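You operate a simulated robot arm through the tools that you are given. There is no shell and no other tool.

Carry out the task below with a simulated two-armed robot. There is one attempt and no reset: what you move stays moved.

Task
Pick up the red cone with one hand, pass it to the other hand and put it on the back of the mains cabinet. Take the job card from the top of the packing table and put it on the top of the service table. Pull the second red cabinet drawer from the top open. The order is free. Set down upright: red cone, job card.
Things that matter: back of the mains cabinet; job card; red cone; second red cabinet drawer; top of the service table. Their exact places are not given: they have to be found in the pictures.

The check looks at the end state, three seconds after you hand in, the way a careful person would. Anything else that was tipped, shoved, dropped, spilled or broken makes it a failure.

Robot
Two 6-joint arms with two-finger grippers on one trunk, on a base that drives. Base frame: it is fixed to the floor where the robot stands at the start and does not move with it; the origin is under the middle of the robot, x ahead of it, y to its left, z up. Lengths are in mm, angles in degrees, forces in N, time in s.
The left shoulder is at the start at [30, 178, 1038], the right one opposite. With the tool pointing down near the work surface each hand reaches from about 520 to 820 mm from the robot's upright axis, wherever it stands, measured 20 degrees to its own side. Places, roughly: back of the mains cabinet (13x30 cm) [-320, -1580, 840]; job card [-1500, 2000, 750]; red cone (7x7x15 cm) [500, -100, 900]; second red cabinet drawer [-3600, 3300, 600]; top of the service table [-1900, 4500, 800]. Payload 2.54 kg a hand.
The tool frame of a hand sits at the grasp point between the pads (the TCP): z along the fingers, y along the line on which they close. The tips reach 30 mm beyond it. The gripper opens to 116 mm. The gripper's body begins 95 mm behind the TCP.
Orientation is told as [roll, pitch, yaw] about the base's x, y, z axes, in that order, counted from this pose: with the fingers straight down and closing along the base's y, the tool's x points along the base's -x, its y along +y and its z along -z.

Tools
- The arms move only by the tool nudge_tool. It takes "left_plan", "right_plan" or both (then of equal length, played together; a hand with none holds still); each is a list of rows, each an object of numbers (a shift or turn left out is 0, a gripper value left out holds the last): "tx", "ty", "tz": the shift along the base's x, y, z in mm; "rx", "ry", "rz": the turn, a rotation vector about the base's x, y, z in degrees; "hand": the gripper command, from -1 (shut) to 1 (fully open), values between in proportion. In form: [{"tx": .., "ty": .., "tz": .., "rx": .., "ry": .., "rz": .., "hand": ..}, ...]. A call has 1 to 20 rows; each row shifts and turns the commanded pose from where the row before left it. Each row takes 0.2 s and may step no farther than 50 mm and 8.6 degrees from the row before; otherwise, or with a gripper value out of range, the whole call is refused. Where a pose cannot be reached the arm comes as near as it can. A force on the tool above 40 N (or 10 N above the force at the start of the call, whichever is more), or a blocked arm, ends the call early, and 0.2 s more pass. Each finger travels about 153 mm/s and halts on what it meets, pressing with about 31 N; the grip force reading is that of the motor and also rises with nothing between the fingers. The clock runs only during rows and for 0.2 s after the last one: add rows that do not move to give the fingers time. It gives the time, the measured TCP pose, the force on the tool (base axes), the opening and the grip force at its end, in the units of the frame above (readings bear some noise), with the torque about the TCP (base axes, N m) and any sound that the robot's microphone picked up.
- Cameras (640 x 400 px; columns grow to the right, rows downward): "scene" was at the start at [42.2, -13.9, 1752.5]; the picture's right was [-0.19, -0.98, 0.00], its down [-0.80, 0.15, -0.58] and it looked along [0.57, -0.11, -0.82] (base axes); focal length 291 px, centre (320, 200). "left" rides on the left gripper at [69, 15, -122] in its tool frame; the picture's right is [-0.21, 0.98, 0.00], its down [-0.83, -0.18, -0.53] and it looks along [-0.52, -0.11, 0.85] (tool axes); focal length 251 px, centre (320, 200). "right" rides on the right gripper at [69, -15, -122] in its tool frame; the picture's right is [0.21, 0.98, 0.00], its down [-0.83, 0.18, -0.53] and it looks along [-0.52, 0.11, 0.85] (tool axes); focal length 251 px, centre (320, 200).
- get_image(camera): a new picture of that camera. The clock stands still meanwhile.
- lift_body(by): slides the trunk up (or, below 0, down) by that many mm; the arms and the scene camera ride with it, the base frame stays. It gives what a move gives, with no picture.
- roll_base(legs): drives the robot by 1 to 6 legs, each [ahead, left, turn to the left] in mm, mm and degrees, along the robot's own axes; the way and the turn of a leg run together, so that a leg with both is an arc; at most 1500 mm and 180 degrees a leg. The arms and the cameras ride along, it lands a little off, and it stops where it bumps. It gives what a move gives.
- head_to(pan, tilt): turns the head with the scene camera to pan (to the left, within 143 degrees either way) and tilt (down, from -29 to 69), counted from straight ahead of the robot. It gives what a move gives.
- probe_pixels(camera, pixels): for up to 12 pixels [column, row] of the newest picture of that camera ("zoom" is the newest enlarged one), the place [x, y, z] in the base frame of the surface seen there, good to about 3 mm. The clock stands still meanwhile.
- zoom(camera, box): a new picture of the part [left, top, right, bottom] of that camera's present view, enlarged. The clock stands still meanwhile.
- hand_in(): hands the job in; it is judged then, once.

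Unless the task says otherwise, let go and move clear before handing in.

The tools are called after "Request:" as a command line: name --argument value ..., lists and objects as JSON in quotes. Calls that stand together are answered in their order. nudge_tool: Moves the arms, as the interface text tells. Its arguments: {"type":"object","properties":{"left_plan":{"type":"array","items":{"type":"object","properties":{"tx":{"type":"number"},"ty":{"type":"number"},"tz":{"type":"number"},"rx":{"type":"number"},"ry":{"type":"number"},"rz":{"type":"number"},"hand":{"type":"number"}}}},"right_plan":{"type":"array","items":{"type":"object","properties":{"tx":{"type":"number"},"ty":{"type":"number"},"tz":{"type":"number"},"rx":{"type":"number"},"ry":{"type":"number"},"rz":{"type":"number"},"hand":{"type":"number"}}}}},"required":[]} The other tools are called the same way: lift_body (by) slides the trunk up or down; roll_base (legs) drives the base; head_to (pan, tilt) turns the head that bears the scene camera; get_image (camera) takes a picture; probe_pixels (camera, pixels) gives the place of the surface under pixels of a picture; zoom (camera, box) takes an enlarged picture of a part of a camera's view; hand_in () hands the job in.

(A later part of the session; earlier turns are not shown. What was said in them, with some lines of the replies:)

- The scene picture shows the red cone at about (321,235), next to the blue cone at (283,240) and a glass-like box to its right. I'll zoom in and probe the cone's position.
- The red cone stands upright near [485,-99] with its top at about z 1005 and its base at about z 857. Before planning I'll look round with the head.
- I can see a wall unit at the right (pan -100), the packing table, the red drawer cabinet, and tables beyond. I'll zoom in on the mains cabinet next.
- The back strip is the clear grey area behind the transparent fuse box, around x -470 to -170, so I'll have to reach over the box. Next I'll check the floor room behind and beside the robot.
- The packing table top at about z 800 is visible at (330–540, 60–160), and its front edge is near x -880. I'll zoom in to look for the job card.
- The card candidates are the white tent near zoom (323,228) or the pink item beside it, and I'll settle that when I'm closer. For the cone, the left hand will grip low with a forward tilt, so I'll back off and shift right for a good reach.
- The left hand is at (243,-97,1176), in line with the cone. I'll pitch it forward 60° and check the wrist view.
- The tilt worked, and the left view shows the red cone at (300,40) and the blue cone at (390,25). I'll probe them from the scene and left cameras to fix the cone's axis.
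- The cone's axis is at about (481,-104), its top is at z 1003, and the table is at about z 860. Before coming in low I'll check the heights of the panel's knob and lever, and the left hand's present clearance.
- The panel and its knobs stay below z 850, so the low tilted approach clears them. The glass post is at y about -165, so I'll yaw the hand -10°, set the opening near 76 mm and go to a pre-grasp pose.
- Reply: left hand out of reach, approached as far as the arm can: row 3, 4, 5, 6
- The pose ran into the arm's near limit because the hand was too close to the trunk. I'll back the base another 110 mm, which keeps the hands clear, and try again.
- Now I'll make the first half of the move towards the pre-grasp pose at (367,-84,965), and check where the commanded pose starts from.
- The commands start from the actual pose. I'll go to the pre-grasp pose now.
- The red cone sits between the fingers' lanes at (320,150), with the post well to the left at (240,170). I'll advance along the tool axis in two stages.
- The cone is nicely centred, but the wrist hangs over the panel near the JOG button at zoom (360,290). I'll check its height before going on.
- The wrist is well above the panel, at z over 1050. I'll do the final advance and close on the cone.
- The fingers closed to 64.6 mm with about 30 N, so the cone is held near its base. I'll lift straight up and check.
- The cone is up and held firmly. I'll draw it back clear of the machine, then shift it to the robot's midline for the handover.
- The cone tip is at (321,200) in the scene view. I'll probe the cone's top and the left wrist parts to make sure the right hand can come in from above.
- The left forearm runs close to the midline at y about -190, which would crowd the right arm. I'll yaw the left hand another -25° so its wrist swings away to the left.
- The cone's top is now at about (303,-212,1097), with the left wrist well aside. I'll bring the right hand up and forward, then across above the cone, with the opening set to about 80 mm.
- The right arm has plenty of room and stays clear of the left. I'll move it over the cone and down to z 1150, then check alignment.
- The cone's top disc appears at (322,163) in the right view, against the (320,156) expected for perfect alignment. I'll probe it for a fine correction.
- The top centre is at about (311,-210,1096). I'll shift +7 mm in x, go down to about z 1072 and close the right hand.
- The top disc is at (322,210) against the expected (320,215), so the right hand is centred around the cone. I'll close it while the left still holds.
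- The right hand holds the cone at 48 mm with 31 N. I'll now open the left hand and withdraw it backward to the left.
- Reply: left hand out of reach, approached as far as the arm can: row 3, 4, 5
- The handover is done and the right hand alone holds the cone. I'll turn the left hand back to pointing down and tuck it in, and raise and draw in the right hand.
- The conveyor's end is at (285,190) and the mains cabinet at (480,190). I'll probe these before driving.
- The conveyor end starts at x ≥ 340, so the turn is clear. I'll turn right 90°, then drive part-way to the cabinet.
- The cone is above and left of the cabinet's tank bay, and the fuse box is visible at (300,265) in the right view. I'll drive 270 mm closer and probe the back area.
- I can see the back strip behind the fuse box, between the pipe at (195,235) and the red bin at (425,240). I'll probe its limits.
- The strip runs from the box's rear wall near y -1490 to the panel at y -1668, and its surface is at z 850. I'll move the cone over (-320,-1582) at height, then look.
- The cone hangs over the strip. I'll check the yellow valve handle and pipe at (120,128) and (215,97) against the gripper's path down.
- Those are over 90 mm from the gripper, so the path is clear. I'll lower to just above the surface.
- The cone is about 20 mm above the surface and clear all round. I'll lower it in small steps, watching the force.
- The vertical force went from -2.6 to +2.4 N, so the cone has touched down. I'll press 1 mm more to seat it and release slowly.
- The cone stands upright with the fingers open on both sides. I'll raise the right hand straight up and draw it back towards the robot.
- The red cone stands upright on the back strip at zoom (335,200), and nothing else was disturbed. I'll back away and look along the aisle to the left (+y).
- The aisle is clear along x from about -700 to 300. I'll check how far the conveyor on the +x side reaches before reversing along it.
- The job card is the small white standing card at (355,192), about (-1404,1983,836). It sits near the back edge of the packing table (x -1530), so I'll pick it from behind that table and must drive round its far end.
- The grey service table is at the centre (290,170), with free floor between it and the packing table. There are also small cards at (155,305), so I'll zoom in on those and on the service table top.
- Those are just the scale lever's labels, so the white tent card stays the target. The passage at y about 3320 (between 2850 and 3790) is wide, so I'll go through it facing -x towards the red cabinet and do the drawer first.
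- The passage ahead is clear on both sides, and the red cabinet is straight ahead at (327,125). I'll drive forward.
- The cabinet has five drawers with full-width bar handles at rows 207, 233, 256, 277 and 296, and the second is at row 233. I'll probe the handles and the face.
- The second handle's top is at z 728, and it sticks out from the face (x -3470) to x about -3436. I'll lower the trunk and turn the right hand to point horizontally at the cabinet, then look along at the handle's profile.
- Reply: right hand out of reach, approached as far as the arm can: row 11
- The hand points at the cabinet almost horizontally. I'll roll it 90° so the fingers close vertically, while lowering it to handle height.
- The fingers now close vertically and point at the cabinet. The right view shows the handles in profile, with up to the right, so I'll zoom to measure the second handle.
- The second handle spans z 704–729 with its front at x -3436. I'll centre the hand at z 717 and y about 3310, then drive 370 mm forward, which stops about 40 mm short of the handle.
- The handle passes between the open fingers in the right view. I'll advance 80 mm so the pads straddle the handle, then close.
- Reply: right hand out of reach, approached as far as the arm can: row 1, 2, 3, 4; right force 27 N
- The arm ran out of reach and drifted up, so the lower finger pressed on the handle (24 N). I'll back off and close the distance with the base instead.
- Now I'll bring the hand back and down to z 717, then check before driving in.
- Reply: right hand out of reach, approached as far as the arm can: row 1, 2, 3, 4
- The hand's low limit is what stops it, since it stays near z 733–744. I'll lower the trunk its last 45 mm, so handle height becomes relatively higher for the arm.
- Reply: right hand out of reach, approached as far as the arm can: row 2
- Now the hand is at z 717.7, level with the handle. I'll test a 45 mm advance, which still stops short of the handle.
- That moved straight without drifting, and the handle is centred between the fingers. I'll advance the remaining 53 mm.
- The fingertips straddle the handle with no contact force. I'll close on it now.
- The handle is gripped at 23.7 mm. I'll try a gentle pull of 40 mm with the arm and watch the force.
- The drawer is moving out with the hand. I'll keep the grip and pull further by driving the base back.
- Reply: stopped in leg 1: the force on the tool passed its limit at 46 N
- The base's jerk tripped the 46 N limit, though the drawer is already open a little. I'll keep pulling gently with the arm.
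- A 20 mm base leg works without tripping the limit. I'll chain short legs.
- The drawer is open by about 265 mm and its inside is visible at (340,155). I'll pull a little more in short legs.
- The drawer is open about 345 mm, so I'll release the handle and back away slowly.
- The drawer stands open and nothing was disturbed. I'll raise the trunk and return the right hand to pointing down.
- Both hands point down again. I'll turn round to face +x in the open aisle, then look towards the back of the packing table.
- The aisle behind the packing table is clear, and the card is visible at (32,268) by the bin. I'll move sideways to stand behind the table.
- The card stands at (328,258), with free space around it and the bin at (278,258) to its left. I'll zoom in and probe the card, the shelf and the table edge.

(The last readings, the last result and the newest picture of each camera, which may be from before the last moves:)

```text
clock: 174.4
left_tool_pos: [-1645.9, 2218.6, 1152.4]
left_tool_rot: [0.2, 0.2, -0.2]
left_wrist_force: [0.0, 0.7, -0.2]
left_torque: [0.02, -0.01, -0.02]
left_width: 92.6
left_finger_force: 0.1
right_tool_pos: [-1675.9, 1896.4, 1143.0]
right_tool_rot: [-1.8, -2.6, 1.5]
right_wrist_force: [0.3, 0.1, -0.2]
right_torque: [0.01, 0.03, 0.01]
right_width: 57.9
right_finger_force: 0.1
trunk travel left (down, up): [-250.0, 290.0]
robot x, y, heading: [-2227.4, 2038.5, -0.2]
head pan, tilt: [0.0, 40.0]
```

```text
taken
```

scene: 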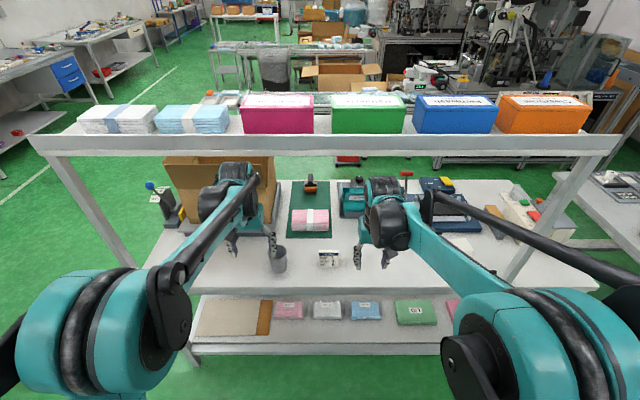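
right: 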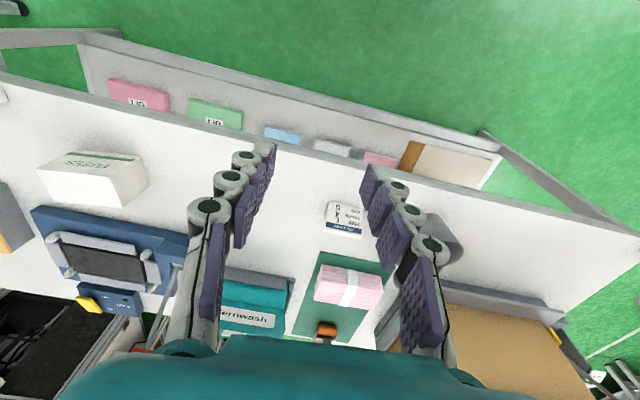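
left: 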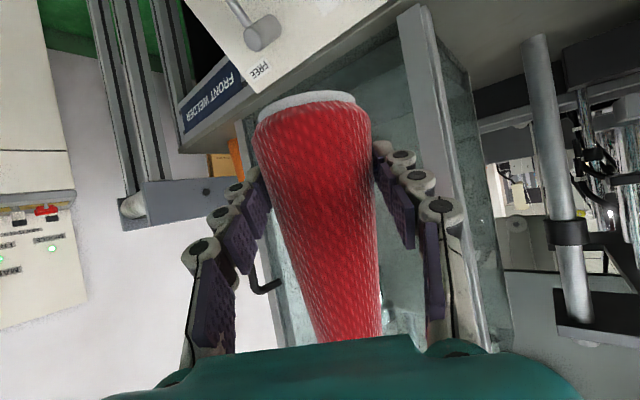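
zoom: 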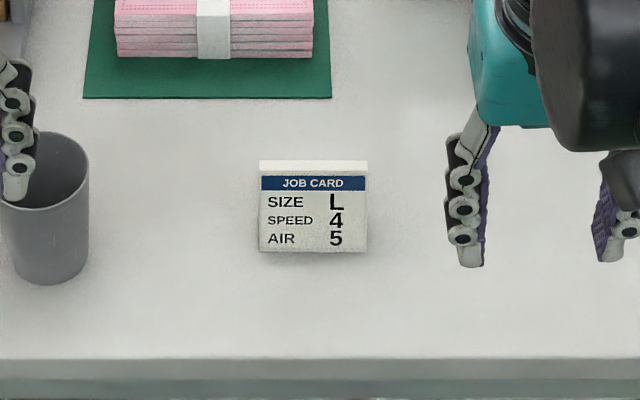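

The job card stands about 60 mm tall and 75 mm wide (y 1962–2036), at x about -1440 to -1400. The shelf above starts at x -1534, with its underside near z 1397. I'll zoom the right camera on the card to see its profile.

Request:
zoom --camera "right" --box '[300, 180, 390, 250]'

Request:
probe_pixels --camera "zoom" --pixels '[[200, 200], [300, 200], [300, 300], [300, 340], [300, 370], [240, 150], [200, 345], [420, 390], [300, 180], [450, 250]]'

Request:
lift_body --by -150

Request:
get_image --camera "left"

Request:
get_image --camera "right"

```text
5.71 times, centred on (345, 215) of right
```

zoom: 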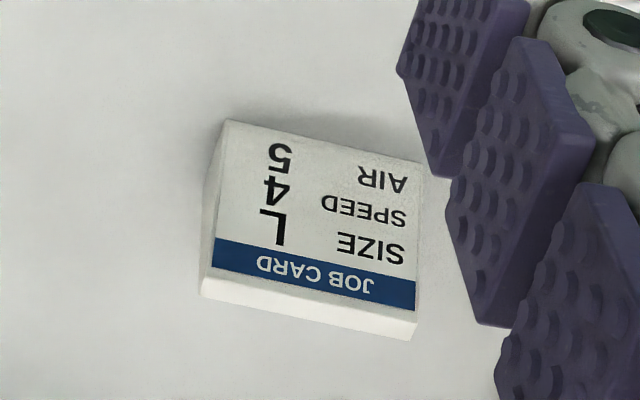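

```text
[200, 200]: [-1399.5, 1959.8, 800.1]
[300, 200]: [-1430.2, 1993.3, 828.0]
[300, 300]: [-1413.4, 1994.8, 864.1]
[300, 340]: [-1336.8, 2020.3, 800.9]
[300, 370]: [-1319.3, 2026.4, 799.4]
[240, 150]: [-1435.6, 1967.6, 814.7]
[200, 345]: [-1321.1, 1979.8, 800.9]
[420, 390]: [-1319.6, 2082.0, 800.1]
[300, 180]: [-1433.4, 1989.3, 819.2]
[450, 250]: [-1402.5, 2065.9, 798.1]
```

```text
clock: 176.2
left_tool_pos: [-1646.7, 2218.2, 1003.1]
left_tool_rot: [0.1, 0.3, -0.1]
left_wrist_force: [0.4, -0.5, -0.9]
left_torque: [-0.05, -0.01, 0.01]
left_width: 92.6
left_finger_force: 0.0
right_tool_pos: [-1675.9, 1895.7, 994.4]
right_tool_rot: [-1.9, -2.7, 1.6]
right_wrist_force: [0.0, 0.2, 0.5]
right_torque: [0.0, 0.02, 0.01]
right_width: 58.1
right_finger_force: 0.0
trunk travel left (down, up): [-100.0, 440.0]
robot x, y, heading: [-2228.1, 2033.3, -0.1]
head pan, tilt: [0.0, 40.0]
```

```text
taken
```

left: 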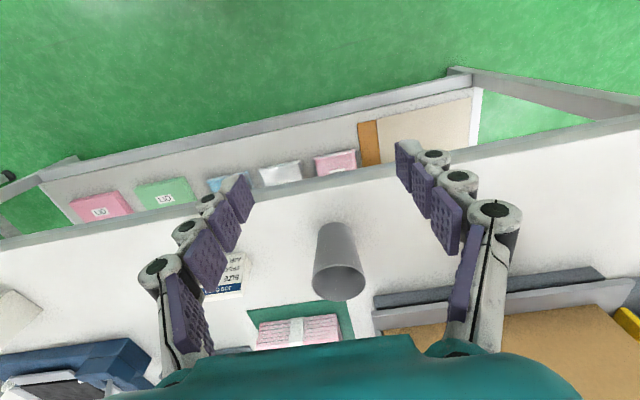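

```text
taken
```

right: 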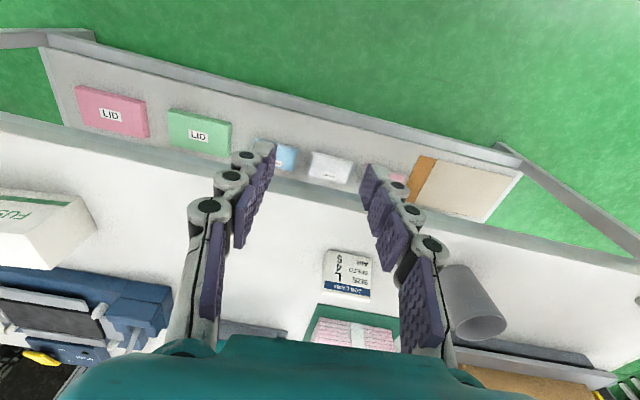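

The card is a solid wedge with its lettered face leaning back, so the right hand will grip its two sides along y. Before moving forward I'll check the cardboard box and scale near the left hand.

Request:
probe_pixels --camera "left" --pixels '[[520, 330], [580, 275], [440, 300], [340, 285], [335, 230], [600, 300], [400, 350], [635, 320], [300, 335]]'

Request:
get_image --camera "scene"

Request:
probe_pixels --camera "scene" --pixels '[[180, 160], [180, 210], [150, 190], [265, 170], [275, 260], [165, 220], [320, 110], [320, 100]]'

```text
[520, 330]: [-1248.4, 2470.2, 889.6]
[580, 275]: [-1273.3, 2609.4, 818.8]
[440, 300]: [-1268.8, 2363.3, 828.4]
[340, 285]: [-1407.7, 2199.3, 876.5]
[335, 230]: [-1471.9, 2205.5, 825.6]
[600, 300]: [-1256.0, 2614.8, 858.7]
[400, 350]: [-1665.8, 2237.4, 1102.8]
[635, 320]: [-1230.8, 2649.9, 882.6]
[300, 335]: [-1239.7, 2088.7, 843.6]
```

```text
taken
```

scene: 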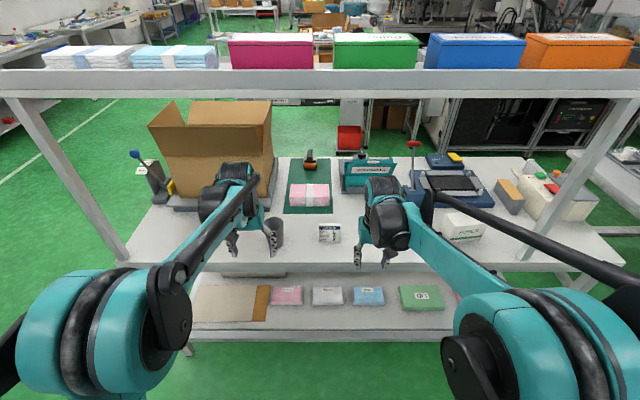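

```text
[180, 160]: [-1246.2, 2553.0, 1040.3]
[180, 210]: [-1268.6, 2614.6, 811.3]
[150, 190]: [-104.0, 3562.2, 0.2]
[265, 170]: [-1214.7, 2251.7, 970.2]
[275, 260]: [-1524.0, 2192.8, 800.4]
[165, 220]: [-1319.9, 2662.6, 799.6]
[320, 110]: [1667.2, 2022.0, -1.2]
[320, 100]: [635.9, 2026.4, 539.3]
```

The box is at x ≥ -1250, far enough. I'll level the right hand, drive 110 mm forward and bring the open right hand above the card, under the shelf.

Request:
roll_base --legs '[[110, 30, 0]]'

Request:
nudge_tool --right_plan '[{"rx": 1.8, "ry": 2.6, "rz": -1.6, "hand": 0.72}, {"tz": -15}, {"tz": -15}, {}]'

Request:
get_image --camera "scene"

```text
clock: 177.4
left_tool_pos: [-1533.2, 2248.6, 1001.2]
left_tool_rot: [0.1, 0.4, -0.1]
left_wrist_force: [0.3, 0.2, 0.2]
left_torque: [-0.02, 0.09, 0.03]
left_width: 93.1
left_finger_force: 0.2
right_tool_pos: [-1563.7, 1926.5, 993.5]
right_tool_rot: [-1.8, -2.6, 1.6]
right_wrist_force: [-0.2, -0.6, -0.7]
right_torque: [-0.03, 0.03, 0.0]
right_width: 57.9
right_finger_force: 0.0
trunk travel left (down, up): [-100.0, 440.0]
robot x, y, heading: [-2116.0, 2065.0, 0.1]
head pan, tilt: [0.0, 40.0]
```

```text
clock: 178.4
left_tool_pos: [-1536.1, 2249.0, 1001.5]
left_tool_rot: [0.1, 0.2, -0.1]
left_wrist_force: [0.5, 0.6, 0.2]
left_torque: [0.0, 0.01, -0.02]
left_width: 92.7
left_finger_force: 0.0
right_tool_pos: [-1564.4, 1924.9, 963.1]
right_tool_rot: [-0.1, -0.1, 0.0]
right_wrist_force: [0.1, 0.1, -0.1]
right_torque: [0.03, 0.01, 0.03]
right_width: 99.6
right_finger_force: 0.0
trunk travel left (down, up): [-100.0, 440.0]
robot x, y, heading: [-2117.3, 2062.6, -0.0]
head pan, tilt: [0.0, 40.0]
```

```text
taken
```

scene: 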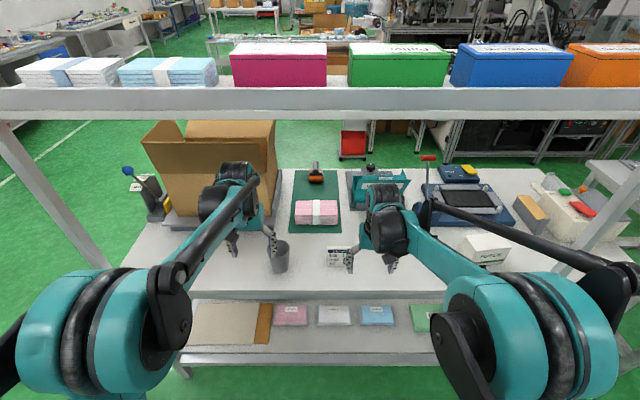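

The forearms stay well under the shelf's edge. I'll move the right hand over the card.

Request:
nudge_tool --right_plan '[{"tx": 37, "ty": 18.5}, {"tx": 37, "ty": 18.5}, {"tx": 36, "ty": 18.5}, {"tx": 36, "ty": 18.5}, {"tz": -20}, {}, {}]'

Request:
get_image --camera "right"

Request:
get_image --camera "scene"

```text
clock: 180.0
left_tool_pos: [-1536.1, 2248.7, 1002.2]
left_tool_rot: [0.1, 0.2, -0.1]
left_wrist_force: [-0.7, -0.3, 0.1]
left_torque: [-0.02, -0.02, 0.04]
left_width: 92.6
left_finger_force: 0.1
right_tool_pos: [-1420.1, 1998.6, 944.9]
right_tool_rot: [0.1, -0.1, -0.1]
right_wrist_force: [0.9, -0.3, -0.6]
right_torque: [-0.01, 0.01, 0.03]
right_width: 99.6
right_finger_force: 0.1
trunk travel left (down, up): [-100.0, 440.0]
robot x, y, heading: [-2116.3, 2061.1, -0.1]
head pan, tilt: [0.0, 40.0]
```

```text
taken
```

right: 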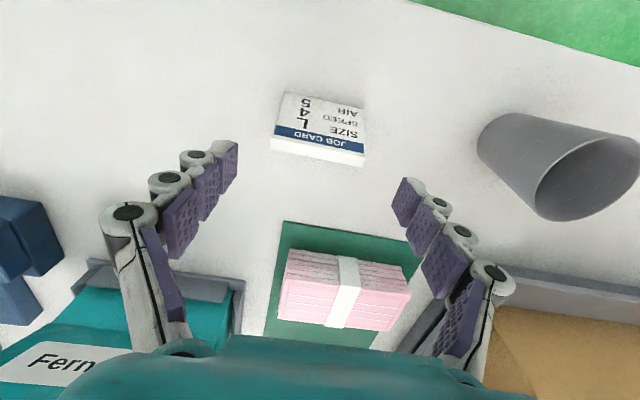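

```text
taken
```

scene: 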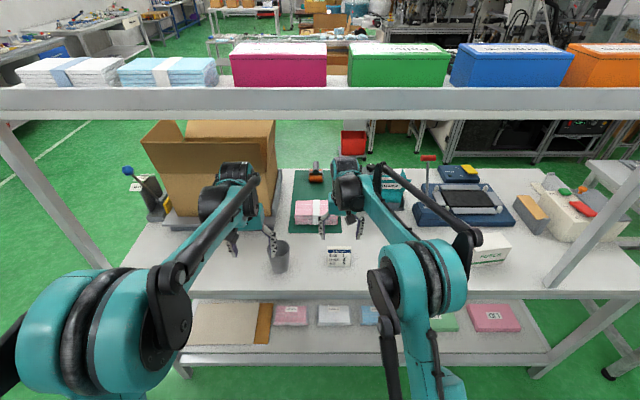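

I'll probe the card's corners in the right view for its exact centre and yaw.

Request:
zoom --camera "right" --box '[250, 75, 390, 180]'

Request:
probe_pixels --camera "zoom" --pixels '[[120, 275], [500, 350], [165, 95], [510, 160], [110, 310], [105, 335], [500, 395], [300, 330], [300, 350], [300, 375], [125, 200], [530, 250]]'

```text
3.81 times, centred on (320, 128) of right
```

zoom: 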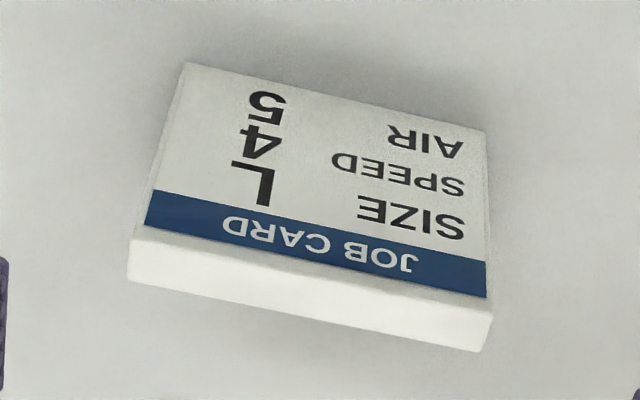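

```text
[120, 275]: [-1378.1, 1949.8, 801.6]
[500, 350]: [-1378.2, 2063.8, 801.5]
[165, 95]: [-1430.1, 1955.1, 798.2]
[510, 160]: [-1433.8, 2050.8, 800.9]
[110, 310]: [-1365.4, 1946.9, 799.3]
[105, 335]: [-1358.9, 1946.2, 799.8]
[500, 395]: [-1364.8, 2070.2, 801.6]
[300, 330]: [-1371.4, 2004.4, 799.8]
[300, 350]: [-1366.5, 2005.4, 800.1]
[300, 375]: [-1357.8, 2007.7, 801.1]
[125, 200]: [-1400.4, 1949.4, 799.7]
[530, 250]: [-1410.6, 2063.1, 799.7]
```

Request:
probe_pixels --camera "zoom" --pixels '[[145, 235], [485, 300], [188, 70], [480, 140], [135, 270], [480, 340], [150, 150], [488, 230], [310, 270], [310, 300], [320, 310], [310, 105]]'

```text
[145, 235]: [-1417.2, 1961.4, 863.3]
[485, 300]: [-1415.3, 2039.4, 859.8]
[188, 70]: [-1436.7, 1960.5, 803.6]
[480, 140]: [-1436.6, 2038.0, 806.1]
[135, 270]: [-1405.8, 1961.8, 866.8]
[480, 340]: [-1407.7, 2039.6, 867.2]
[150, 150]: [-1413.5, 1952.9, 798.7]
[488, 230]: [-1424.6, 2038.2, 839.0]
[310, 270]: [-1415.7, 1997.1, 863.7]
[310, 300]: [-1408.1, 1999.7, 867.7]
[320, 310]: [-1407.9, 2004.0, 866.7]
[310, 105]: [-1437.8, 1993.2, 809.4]
```

The card spans y 1961–2039 (centre 2000) and x -1437 to -1405, squarely aligned. I'll descend to TCP z 840 and grip its sides.

Request:
nudge_tool --right_plan '[{"tz": -30, "ty": 1}, {"tz": -30}, {"tz": -25}, {"tz": -12}, {"tz": -8}, {}]'

Request:
get_image --camera "right"

```text
clock: 181.4
left_tool_pos: [-1535.0, 2249.0, 1002.1]
left_tool_rot: [0.2, 0.1, -0.2]
left_wrist_force: [0.8, -0.1, -1.2]
left_torque: [-0.02, -0.01, 0.0]
left_width: 92.6
left_finger_force: 0.0
right_tool_pos: [-1420.2, 2001.2, 839.5]
right_tool_rot: [0.0, -0.1, -0.1]
right_wrist_force: [0.2, 0.5, -0.3]
right_torque: [0.0, 0.02, 0.0]
right_width: 99.9
right_finger_force: 0.1
trunk travel left (down, up): [-100.0, 440.0]
robot x, y, heading: [-2115.4, 2068.5, 0.0]
head pan, tilt: [0.0, 40.0]
```

```text
taken
```

right: 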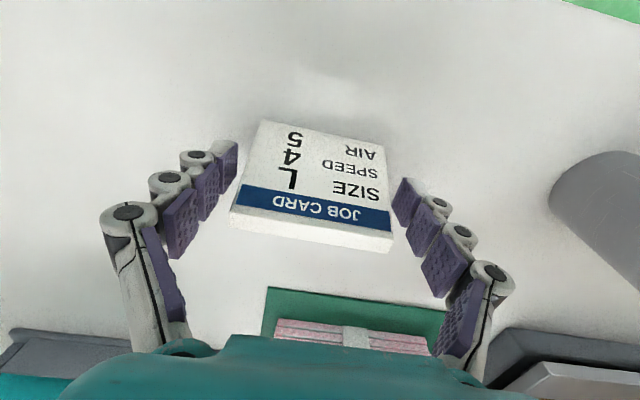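

The card sits centred between the pads. I'll close gently.

Request:
nudge_tool --right_plan '[{"hand": 0.5}, {"hand": 0.4}, {"hand": 0.33}, {"hand": 0.2}, {"hand": 0}, {}, {}]'

Request:
get_image --camera "right"

```text
clock: 183.0
left_tool_pos: [-1535.6, 2248.8, 1002.2]
left_tool_rot: [0.0, 0.2, -0.2]
left_wrist_force: [0.4, -0.2, 0.2]
left_torque: [-0.01, -0.02, 0.0]
left_width: 92.8
left_finger_force: 0.2
right_tool_pos: [-1419.7, 2001.4, 838.8]
right_tool_rot: [0.0, -0.1, -0.1]
right_wrist_force: [2.3, -0.1, 5.3]
right_torque: [-0.04, -0.08, 0.04]
right_width: 80.7
right_finger_force: 30.4
trunk travel left (down, up): [-100.0, 440.0]
robot x, y, heading: [-2115.9, 2063.5, -0.2]
head pan, tilt: [0.0, 40.0]
```

```text
taken
```

right: 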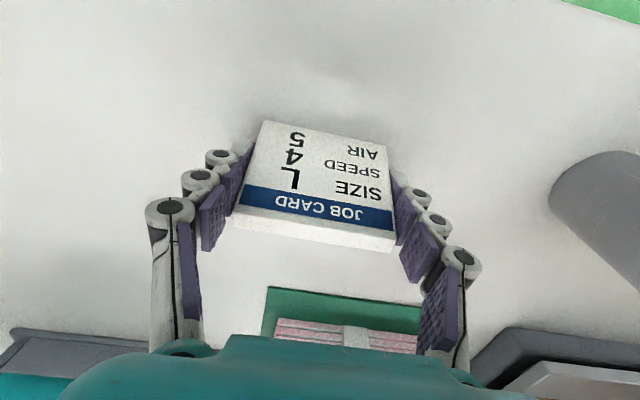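

It's gripped at 80.7 mm with 30 N. I'll lift it and check the hold.

Request:
nudge_tool --right_plan '[{"tz": 8}, {"tz": 15}, {"tz": 25}, {"tz": 30}, {"tz": 30}, {}]'

Request:
get_image --camera "right"

Request:
get_image --camera "scene"

```text
clock: 184.4
left_tool_pos: [-1533.9, 2248.7, 1003.0]
left_tool_rot: [0.1, 0.2, -0.1]
left_wrist_force: [0.4, 0.5, -0.8]
left_torque: [-0.01, 0.03, 0.0]
left_width: 92.8
left_finger_force: 0.0
right_tool_pos: [-1417.8, 2001.7, 948.5]
right_tool_rot: [0.0, 0.0, -0.1]
right_wrist_force: [-0.3, -0.9, -0.8]
right_torque: [-0.01, -0.01, -0.01]
right_width: 80.9
right_finger_force: 31.3
trunk travel left (down, up): [-100.0, 440.0]
robot x, y, heading: [-2116.4, 2069.8, -0.3]
head pan, tilt: [0.0, 40.0]
```

```text
taken
```

right: 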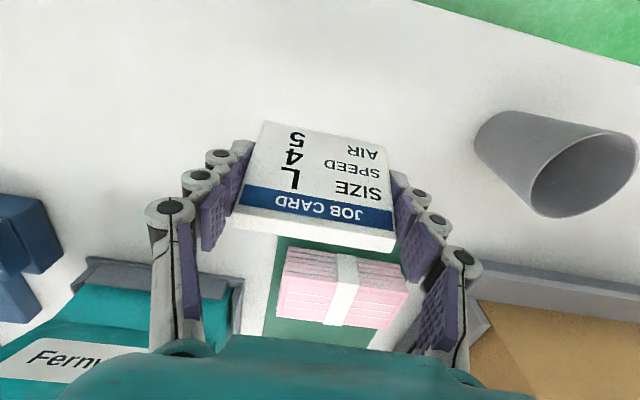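

```text
taken
```

scene: 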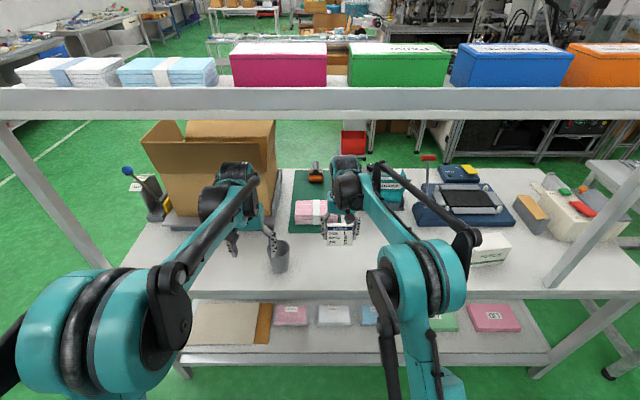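

The card is held upright and steady. I'll retract it from under the shelf and back the base away from the table.

Request:
nudge_tool --right_plan '[{"tx": -25, "ty": -10}, {"tx": -35, "ty": -15}, {"tx": -35, "ty": -20}, {"tx": -35, "ty": -20}, {"tx": -20, "ty": -10}, {}]'

Request:
roll_base --legs '[[-60, 0, 0], [-120, 0, 0]]'

Request:
lift_body --by 150

Request:
head_to --pan 60 --tilt 35

Request:
get_image --camera "scene"

```text
clock: 185.8
left_tool_pos: [-1535.7, 2247.8, 1002.3]
left_tool_rot: [0.0, 0.1, 0.0]
left_wrist_force: [-0.5, 0.7, 0.1]
left_torque: [0.0, 0.01, 0.01]
left_width: 92.9
left_finger_force: 0.1
right_tool_pos: [-1567.7, 1924.5, 947.9]
right_tool_rot: [0.0, 0.0, -0.1]
right_wrist_force: [-0.2, -0.3, -0.6]
right_torque: [0.0, -0.04, -0.01]
right_width: 81.0
right_finger_force: 31.0
trunk travel left (down, up): [-100.0, 440.0]
robot x, y, heading: [-2123.5, 2065.8, -0.2]
head pan, tilt: [0.0, 40.0]
```

```text
clock: 187.6
left_tool_pos: [-1720.1, 2249.8, 1002.3]
left_tool_rot: [0.1, 0.1, 0.0]
left_wrist_force: [-0.9, 0.4, 0.0]
left_torque: [0.02, -0.08, 0.01]
left_width: 92.9
left_finger_force: 0.1
right_tool_pos: [-1753.3, 1924.5, 948.4]
right_tool_rot: [0.1, -0.1, -0.2]
right_wrist_force: [-0.8, -0.3, 0.4]
right_torque: [0.04, -0.06, -0.01]
right_width: 80.8
right_finger_force: 30.9
trunk travel left (down, up): [-100.0, 440.0]
robot x, y, heading: [-2300.7, 2067.1, -0.0]
head pan, tilt: [0.0, 40.0]
```

```text
clock: 189.4
left_tool_pos: [-1718.3, 2249.5, 1152.3]
left_tool_rot: [0.2, 0.2, -0.1]
left_wrist_force: [0.4, 0.2, -0.4]
left_torque: [-0.01, 0.02, -0.01]
left_width: 92.7
left_finger_force: 0.1
right_tool_pos: [-1750.9, 1925.3, 1098.4]
right_tool_rot: [0.0, 0.0, -0.1]
right_wrist_force: [-0.4, 0.2, 0.0]
right_torque: [0.02, -0.01, 0.04]
right_width: 80.9
right_finger_force: 31.3
trunk travel left (down, up): [-250.0, 290.0]
robot x, y, heading: [-2301.0, 2065.9, -0.0]
head pan, tilt: [0.0, 40.0]
```

```text
clock: 190.7
left_tool_pos: [-1719.2, 2249.8, 1153.5]
left_tool_rot: [0.1, 0.2, -0.1]
left_wrist_force: [-0.7, -0.7, 0.8]
left_torque: [0.0, -0.02, -0.03]
left_width: 92.9
left_finger_force: 0.0
right_tool_pos: [-1751.8, 1925.3, 1098.0]
right_tool_rot: [0.0, 0.0, -0.1]
right_wrist_force: [-0.7, 0.1, -0.6]
right_torque: [0.02, -0.03, 0.0]
right_width: 81.0
right_finger_force: 31.4
trunk travel left (down, up): [-250.0, 290.0]
robot x, y, heading: [-2300.5, 2065.4, 0.1]
head pan, tilt: [60.0, 35.0]
```

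```text
taken
```

scene: 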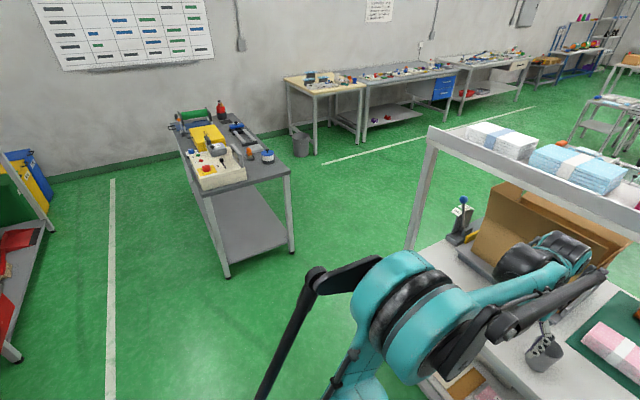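

Now to the service table at (235,180). I'll turn left to face it (+y) and drive closer for a look at the free space on its top.

Request:
roll_base --legs '[[0, 0, 90], [800, -150, 0]]'

Request:
head_to --pan -5 --tilt 35

Request:
get_image --camera "scene"

Request:
zoom --camera "scene" --box '[230, 80, 430, 205]'

```text
clock: 198.8
left_tool_pos: [-2338.7, 3440.2, 1152.6]
left_tool_rot: [0.1, 0.2, 90.4]
left_wrist_force: [0.3, 0.3, 0.3]
left_torque: [0.0, 0.04, 0.01]
left_width: 92.8
left_finger_force: 0.0
right_tool_pos: [-2013.8, 3411.0, 1097.6]
right_tool_rot: [0.0, 0.0, 90.5]
right_wrist_force: [0.2, 0.7, -0.9]
right_torque: [-0.02, 0.0, -0.02]
right_width: 81.1
right_finger_force: 30.5
trunk travel left (down, up): [-250.0, 290.0]
robot x, y, heading: [-2151.6, 2858.7, 90.6]
head pan, tilt: [60.0, 35.0]
```

```text
clock: 200.1
left_tool_pos: [-2338.7, 3440.5, 1151.8]
left_tool_rot: [0.1, 0.3, 90.4]
left_wrist_force: [0.2, 0.5, 0.0]
left_torque: [0.02, -0.02, -0.01]
left_width: 92.9
left_finger_force: 0.2
right_tool_pos: [-2012.2, 3410.7, 1096.9]
right_tool_rot: [0.0, -0.1, 90.4]
right_wrist_force: [0.0, -0.2, -0.3]
right_torque: [0.02, -0.01, -0.02]
right_width: 81.1
right_finger_force: 30.9
trunk travel left (down, up): [-250.0, 290.0]
robot x, y, heading: [-2149.9, 2862.5, 90.3]
head pan, tilt: [-5.0, 35.0]
```

```text
taken
```

scene: 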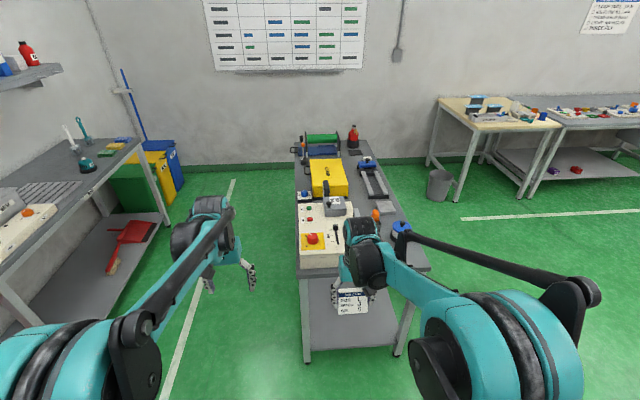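

```text
3.20 times, centred on (330, 142) of scene
```

zoom: 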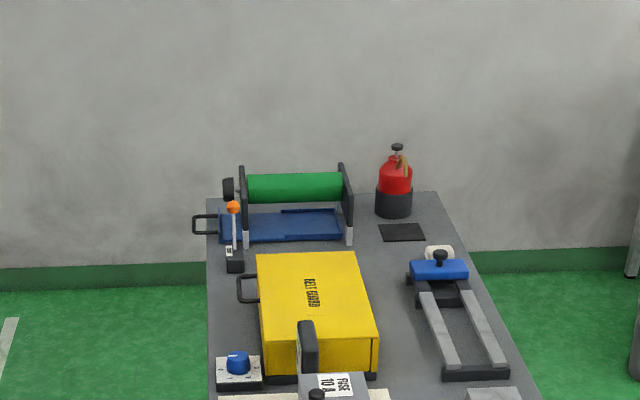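

The table top has items along it, and my right arm hides the near part. I'll move forward and right to see the near end and the right-hand strip better.

Request:
roll_base --legs '[[360, 0, 0], [0, -330, 0]]'

Request:
head_to --pan 0 --tilt 40

Request:
get_image --camera "scene"

Request:
get_image --camera "left"

Request:
get_image --camera "right"

```text
clock: 204.2
left_tool_pos: [-2013.8, 3803.7, 1152.2]
left_tool_rot: [0.1, 0.2, 90.6]
left_wrist_force: [0.9, -1.0, -0.4]
left_torque: [0.0, -0.01, 0.0]
left_width: 92.6
left_finger_force: 0.1
right_tool_pos: [-1688.9, 3775.3, 1098.7]
right_tool_rot: [0.1, 0.0, 90.6]
right_wrist_force: [0.4, 0.5, -0.8]
right_torque: [-0.01, 0.01, 0.0]
right_width: 80.8
right_finger_force: 30.7
trunk travel left (down, up): [-250.0, 290.0]
robot x, y, heading: [-1825.2, 3224.1, 90.9]
head pan, tilt: [-5.0, 35.0]
```

```text
clock: 204.9
left_tool_pos: [-2012.5, 3802.2, 1153.3]
left_tool_rot: [0.1, 0.2, 90.6]
left_wrist_force: [-0.3, 0.1, -0.4]
left_torque: [0.02, 0.0, 0.0]
left_width: 92.5
left_finger_force: 0.1
right_tool_pos: [-1689.7, 3775.3, 1098.8]
right_tool_rot: [0.0, -0.1, 90.6]
right_wrist_force: [0.0, 0.2, -0.8]
right_torque: [-0.05, 0.0, -0.01]
right_width: 81.0
right_finger_force: 31.3
trunk travel left (down, up): [-250.0, 290.0]
robot x, y, heading: [-1822.9, 3224.1, 90.7]
head pan, tilt: [0.0, 40.0]
```

```text
taken
```

scene: 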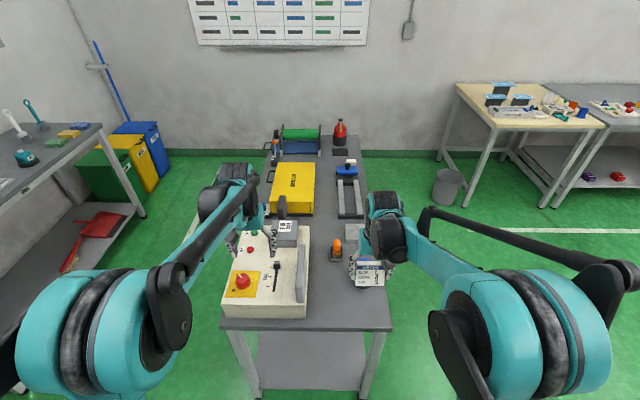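

```text
taken
```

left: 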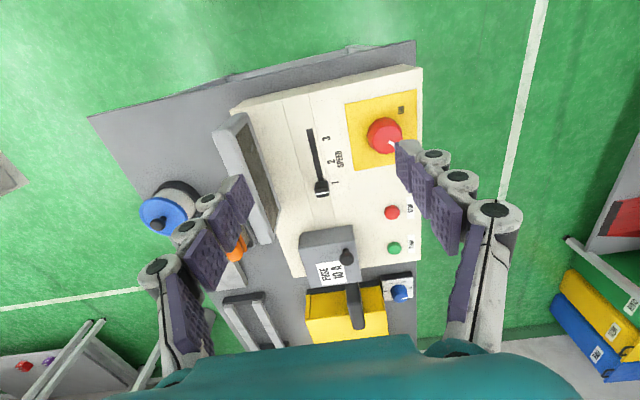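

```text
taken
```

right: 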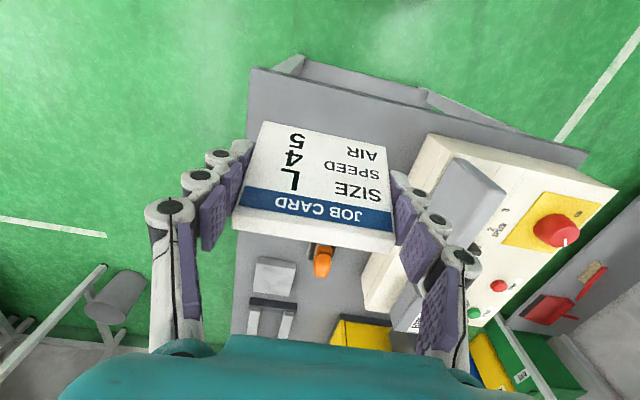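

The near-right corner of the table looks free at left-view (150,140), between the jar (170,210) and the speed box (240,150). I'll measure it.

Request:
probe_pixels --camera "left" --pixels '[[95, 120], [140, 195], [185, 190], [170, 160], [215, 135], [235, 110], [150, 140], [200, 155], [230, 85], [235, 240], [165, 232], [190, 120]]'

Request:
zoom --camera "left" --box '[70, 60, 310, 260]'

Request:
zoom --camera "scene" --box '[290, 140, 410, 320]'

```text
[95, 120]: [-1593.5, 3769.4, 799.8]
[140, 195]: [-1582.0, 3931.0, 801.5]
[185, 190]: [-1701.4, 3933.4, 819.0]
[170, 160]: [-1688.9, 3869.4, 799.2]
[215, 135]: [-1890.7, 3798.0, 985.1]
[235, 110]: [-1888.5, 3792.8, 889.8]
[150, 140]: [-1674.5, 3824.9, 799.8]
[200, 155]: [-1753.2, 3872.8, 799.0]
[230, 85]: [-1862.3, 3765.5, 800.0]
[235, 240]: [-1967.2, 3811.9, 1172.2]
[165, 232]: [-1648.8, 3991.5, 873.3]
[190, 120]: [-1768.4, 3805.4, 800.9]
```

```text
2.00 times, centred on (190, 160) of left
```

zoom: 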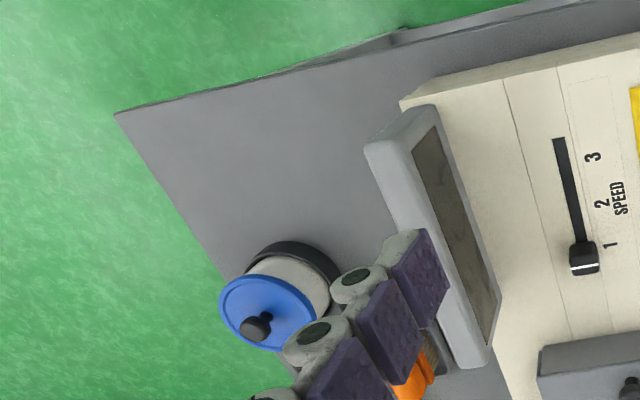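

```text
2.22 times, centred on (350, 230) of scene
```

zoom: 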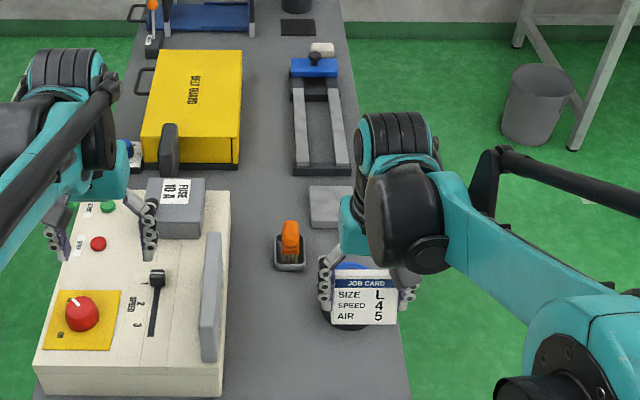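

The free spot is x -1850 to -1720, y 3770–3900, with the jar at (-1650,3960) and the box's display at x ≤ -1850. I'll bring the card over (-1760,3855) and come down to z 900 first.

Request:
nudge_tool --right_plan '[{"tx": -18, "ty": 20}, {"tx": -18, "ty": 20}, {"tx": -17, "ty": 20}, {"tx": -17, "ty": 20}, {"tz": -40}, {"tz": -40}, {"tz": -40}, {"tz": -40}, {"tz": -30}, {}, {}]'

Request:
get_image --camera "right"

Request:
zoom --camera "scene" --box '[240, 180, 420, 320]'

Request:
get_image --camera "left"

```text
clock: 207.3
left_tool_pos: [-2013.9, 3803.3, 1152.1]
left_tool_rot: [0.2, 0.2, 90.7]
left_wrist_force: [0.5, -0.2, -0.7]
left_torque: [-0.03, -0.04, -0.01]
left_width: 92.9
left_finger_force: 0.1
right_tool_pos: [-1757.8, 3854.5, 906.2]
right_tool_rot: [0.1, 0.0, 90.6]
right_wrist_force: [-0.1, 0.2, -0.4]
right_torque: [-0.01, -0.01, 0.02]
right_width: 80.9
right_finger_force: 30.8
trunk travel left (down, up): [-250.0, 290.0]
robot x, y, heading: [-1823.8, 3226.9, 91.0]
head pan, tilt: [0.0, 40.0]
```

```text
taken
```

right: 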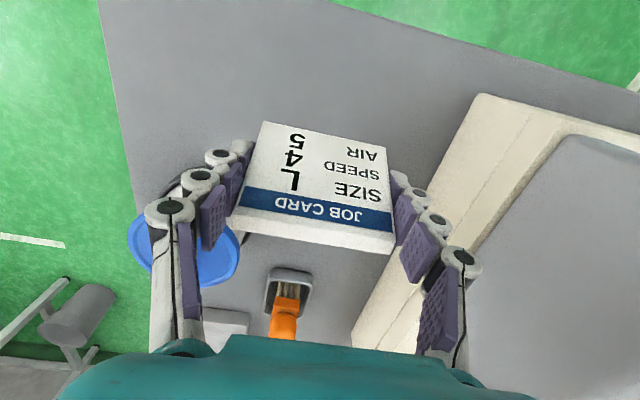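

```text
2.86 times, centred on (330, 250) of scene
```

zoom: 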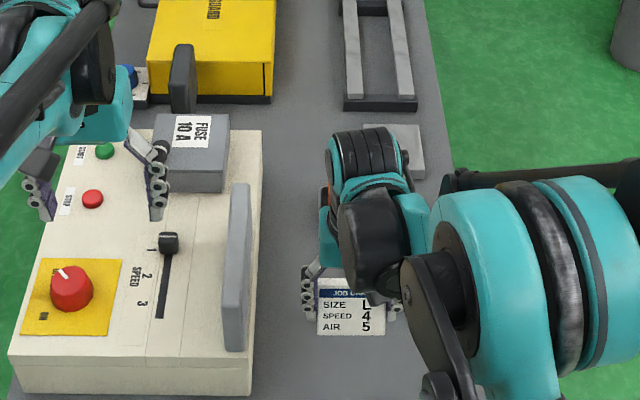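

```text
taken
```

left: 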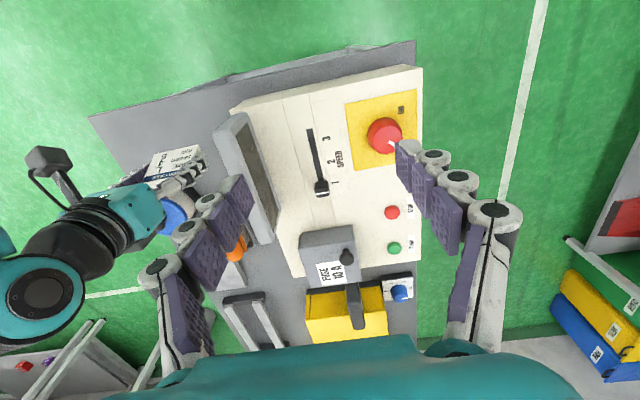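

The card is clear of the jar and brush. I'll check the display's nearest edge against the gripper body before the last 65 mm down.

Request:
probe_pixels --camera "zoom" --pixels '[[240, 190], [245, 250], [240, 340], [255, 380], [258, 200], [330, 380], [285, 250]]'

Request:
probe_pixels --camera "right" --pixels '[[430, 250], [470, 110], [270, 290], [160, 250], [245, 225], [330, 90], [360, 310]]'

```text
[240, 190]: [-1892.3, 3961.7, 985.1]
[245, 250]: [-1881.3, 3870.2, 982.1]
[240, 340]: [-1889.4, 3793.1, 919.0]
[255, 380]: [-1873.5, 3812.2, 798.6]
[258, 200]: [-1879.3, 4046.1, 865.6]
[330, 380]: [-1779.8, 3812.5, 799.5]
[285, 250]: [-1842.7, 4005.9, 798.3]
```

```text
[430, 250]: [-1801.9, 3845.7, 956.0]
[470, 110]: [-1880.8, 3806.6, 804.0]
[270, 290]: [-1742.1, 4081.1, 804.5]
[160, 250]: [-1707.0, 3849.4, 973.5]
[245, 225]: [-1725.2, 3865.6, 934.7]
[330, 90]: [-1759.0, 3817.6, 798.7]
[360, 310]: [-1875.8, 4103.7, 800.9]
```

The display's edge is at x -1880 and the gripper reaches only to -1817, so it's clear. I'll lower and then creep to contact.

Request:
nudge_tool --right_plan '[{"tz": -25}, {"tz": -20}, {"tz": -12}, {"tz": -4}, {}]'

Request:
nudge_tool --right_plan '[{"tz": -2}, {"tz": -2}, {}]'

Request:
nudge_tool --right_plan '[{"tz": -1.5}, {}]'

```text
clock: 208.5
left_tool_pos: [-2013.1, 3802.5, 1151.1]
left_tool_rot: [0.1, 0.2, 90.6]
left_wrist_force: [-0.4, 0.3, 0.1]
left_torque: [0.0, 0.04, -0.01]
left_width: 92.8
left_finger_force: 0.1
right_tool_pos: [-1758.3, 3853.1, 847.5]
right_tool_rot: [0.0, 0.0, 90.5]
right_wrist_force: [0.7, 0.4, -0.9]
right_torque: [0.0, 0.0, 0.02]
right_width: 80.8
right_finger_force: 30.9
trunk travel left (down, up): [-250.0, 290.0]
robot x, y, heading: [-1824.7, 3221.7, 90.8]
head pan, tilt: [0.0, 40.0]
```

```text
clock: 209.3
left_tool_pos: [-2013.4, 3803.2, 1152.1]
left_tool_rot: [0.1, 0.2, 90.6]
left_wrist_force: [-0.6, -0.6, 0.4]
left_torque: [0.0, -0.01, -0.01]
left_width: 92.8
left_finger_force: 0.2
right_tool_pos: [-1759.8, 3854.6, 842.1]
right_tool_rot: [0.0, -0.2, 90.7]
right_wrist_force: [0.1, 0.0, -1.1]
right_torque: [0.0, 0.03, -0.03]
right_width: 80.6
right_finger_force: 30.6
trunk travel left (down, up): [-250.0, 290.0]
robot x, y, heading: [-1824.9, 3220.5, 90.8]
head pan, tilt: [0.0, 40.0]
```

```text
clock: 209.9
left_tool_pos: [-2012.9, 3802.6, 1152.1]
left_tool_rot: [0.2, 0.3, 90.5]
left_wrist_force: [0.2, 0.2, 0.0]
left_torque: [-0.02, -0.01, -0.03]
left_width: 92.8
left_finger_force: 0.1
right_tool_pos: [-1758.8, 3855.4, 840.7]
right_tool_rot: [0.0, -0.1, 90.6]
right_wrist_force: [1.1, 0.2, -0.9]
right_torque: [0.0, 0.0, 0.01]
right_width: 80.7
right_finger_force: 31.0
trunk travel left (down, up): [-250.0, 290.0]
robot x, y, heading: [-1822.6, 3228.2, 90.8]
head pan, tilt: [0.0, 40.0]
```

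There's no contact yet at z 840.7, so I'll creep on down.

Request:
nudge_tool --right_plan '[{"tz": -1}, {}]'

Request:
nudge_tool --right_plan '[{"tz": -1}, {}]'

Request:
get_image --camera "right"

```text
clock: 210.5
left_tool_pos: [-2013.7, 3803.3, 1152.3]
left_tool_rot: [0.1, 0.3, 90.7]
left_wrist_force: [-0.5, 0.4, -0.6]
left_torque: [-0.01, 0.04, -0.01]
left_width: 92.9
left_finger_force: 0.0
right_tool_pos: [-1758.7, 3854.0, 840.8]
right_tool_rot: [0.0, 0.0, 90.6]
right_wrist_force: [0.5, 0.0, -0.3]
right_torque: [-0.02, -0.03, -0.02]
right_width: 80.7
right_finger_force: 31.4
trunk travel left (down, up): [-250.0, 290.0]
robot x, y, heading: [-1823.9, 3224.2, 90.8]
head pan, tilt: [0.0, 40.0]
```

```text
clock: 211.1
left_tool_pos: [-2014.9, 3803.2, 1152.2]
left_tool_rot: [0.1, 0.2, 90.6]
left_wrist_force: [-0.3, 0.0, -0.4]
left_torque: [0.0, -0.05, 0.02]
left_width: 92.8
left_finger_force: 0.1
right_tool_pos: [-1758.8, 3855.1, 839.2]
right_tool_rot: [0.0, -0.1, 90.6]
right_wrist_force: [-0.4, 2.1, 7.5]
right_torque: [0.03, 0.04, -0.01]
right_width: 81.0
right_finger_force: 30.6
trunk travel left (down, up): [-250.0, 290.0]
robot x, y, heading: [-1821.2, 3224.3, 91.1]
head pan, tilt: [0.0, 40.0]
```

```text
taken
```

right: 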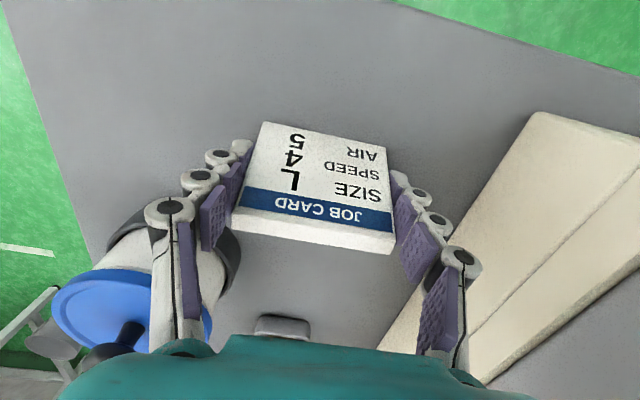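

It's touching, at 7.5 N upward. I'll release slowly to about 100 mm and then rise.

Request:
nudge_tool --right_plan '[{"hand": 0.38}, {"hand": 0.5}, {"hand": 0.65}, {}, {}]'

Request:
nudge_tool --right_plan '[{"tz": 15}, {"tz": 25}, {"tz": 40}, {"tz": 45}, {"tz": 45}, {"tz": 45}, {"tz": 45}, {}]'

Request:
get_image --camera "right"

```text
clock: 212.3
left_tool_pos: [-2013.8, 3803.7, 1152.4]
left_tool_rot: [0.0, 0.2, 90.6]
left_wrist_force: [0.9, 0.2, 0.2]
left_torque: [0.02, -0.01, 0.01]
left_width: 92.8
left_finger_force: 0.1
right_tool_pos: [-1760.1, 3855.3, 839.1]
right_tool_rot: [0.0, -0.1, 90.6]
right_wrist_force: [-0.1, -0.3, -0.2]
right_torque: [-0.03, 0.03, 0.02]
right_width: 95.7
right_finger_force: 0.1
trunk travel left (down, up): [-250.0, 290.0]
robot x, y, heading: [-1824.0, 3225.9, 90.6]
head pan, tilt: [0.0, 40.0]
```

```text
clock: 214.1
left_tool_pos: [-2014.7, 3803.8, 1152.0]
left_tool_rot: [0.2, 0.3, 90.6]
left_wrist_force: [-0.8, -0.4, 0.5]
left_torque: [-0.01, 0.02, -0.03]
left_width: 92.9
left_finger_force: 0.0
right_tool_pos: [-1758.1, 3854.6, 1099.8]
right_tool_rot: [0.0, 0.0, 90.6]
right_wrist_force: [-0.8, 0.4, 0.1]
right_torque: [-0.02, -0.01, -0.04]
right_width: 95.8
right_finger_force: 0.0
trunk travel left (down, up): [-250.0, 290.0]
robot x, y, heading: [-1826.6, 3224.3, 90.5]
head pan, tilt: [0.0, 40.0]
```

```text
taken
```

right: 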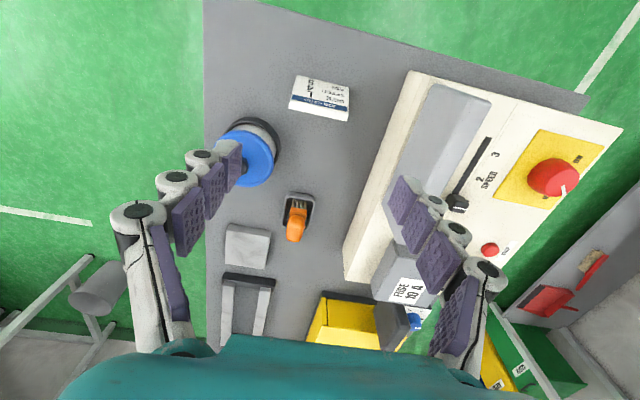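

The card stands upright by the jar at (320,97). I'll do final checks of the card and the drawer.

Request:
nudge_tool --right_plan '[{"ty": -30, "tz": 20}, {"ty": -30, "tz": 20}, {"tx": 20}, {"tx": 20}, {}]'

Request:
zoom --camera "scene" --box '[240, 130, 440, 320]'

Request:
head_to --pan 88 --tilt 35

Request:
get_image --camera "scene"

```text
clock: 215.3
left_tool_pos: [-2013.3, 3803.7, 1153.0]
left_tool_rot: [0.1, 0.2, 90.6]
left_wrist_force: [-0.5, 0.2, 0.4]
left_torque: [0.01, -0.03, 0.0]
left_width: 92.6
left_finger_force: 0.1
right_tool_pos: [-1718.4, 3795.9, 1141.6]
right_tool_rot: [0.0, 0.1, 90.6]
right_wrist_force: [0.5, -0.1, 0.2]
right_torque: [-0.02, 0.0, 0.02]
right_width: 95.6
right_finger_force: 0.0
trunk travel left (down, up): [-250.0, 290.0]
robot x, y, heading: [-1826.5, 3224.8, 90.9]
head pan, tilt: [0.0, 40.0]
```

```text
2.11 times, centred on (340, 225) of scene
```

zoom: 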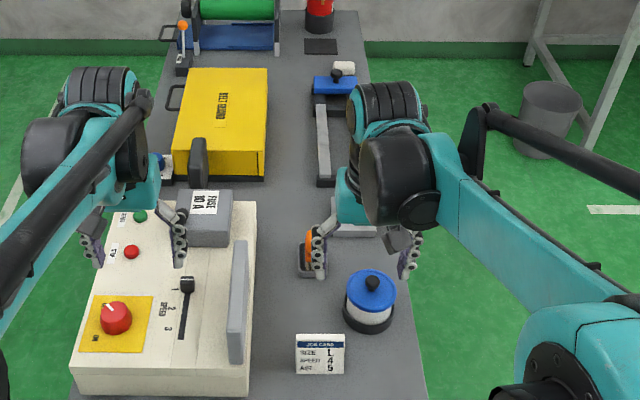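

```text
clock: 216.9
left_tool_pos: [-2013.5, 3803.9, 1152.4]
left_tool_rot: [0.0, 0.3, 90.6]
left_wrist_force: [-1.4, 0.1, -0.5]
left_torque: [0.01, 0.01, 0.01]
left_width: 92.5
left_finger_force: 0.1
right_tool_pos: [-1719.9, 3796.3, 1140.6]
right_tool_rot: [0.0, -0.1, 90.6]
right_wrist_force: [0.2, 0.5, 0.1]
right_torque: [0.01, -0.02, 0.03]
right_width: 95.7
right_finger_force: 0.1
trunk travel left (down, up): [-250.0, 290.0]
robot x, y, heading: [-1821.2, 3220.2, 90.2]
head pan, tilt: [88.0, 35.0]
```

```text
taken
```

scene: 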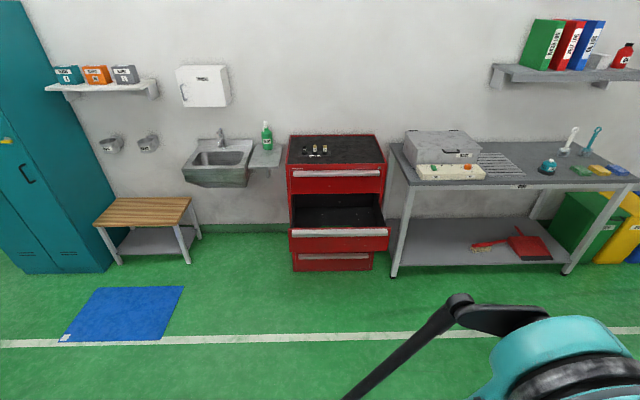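

The card stands upright on the service table at zoom (320,355), and the second drawer is still wide open at (338,220). The cone was left standing on the back of the mains cabinet, and both hands are empty and clear, so I'm handing in.

Request:
hand_in

```text
The job is handed in.
```

All three parts of the job are done, and I've handed it in. I don't have the check's result.

- **Red cone:** the left hand picked it up and passed it to the right hand in the air. It is standing upright behind the fuse box on the back of the mains cabinet. I last saw it there before driving off and didn't look again at the end.
- **Job card:** I took it from the back of the packing table. It is standing upright on the service table, near the corner by the blue-lidded jar. It was upright in my final picture.
- **Second drawer:** it is open by about 345 mm, and the final picture still showed it open. I don't know its full travel, so it may not be all the way out. On my first try a finger pressed against its handle (about 24 N) with no visible harm.

I saw nothing else tipped, moved or dropped along the way. Both hands are empty and clear of the table.
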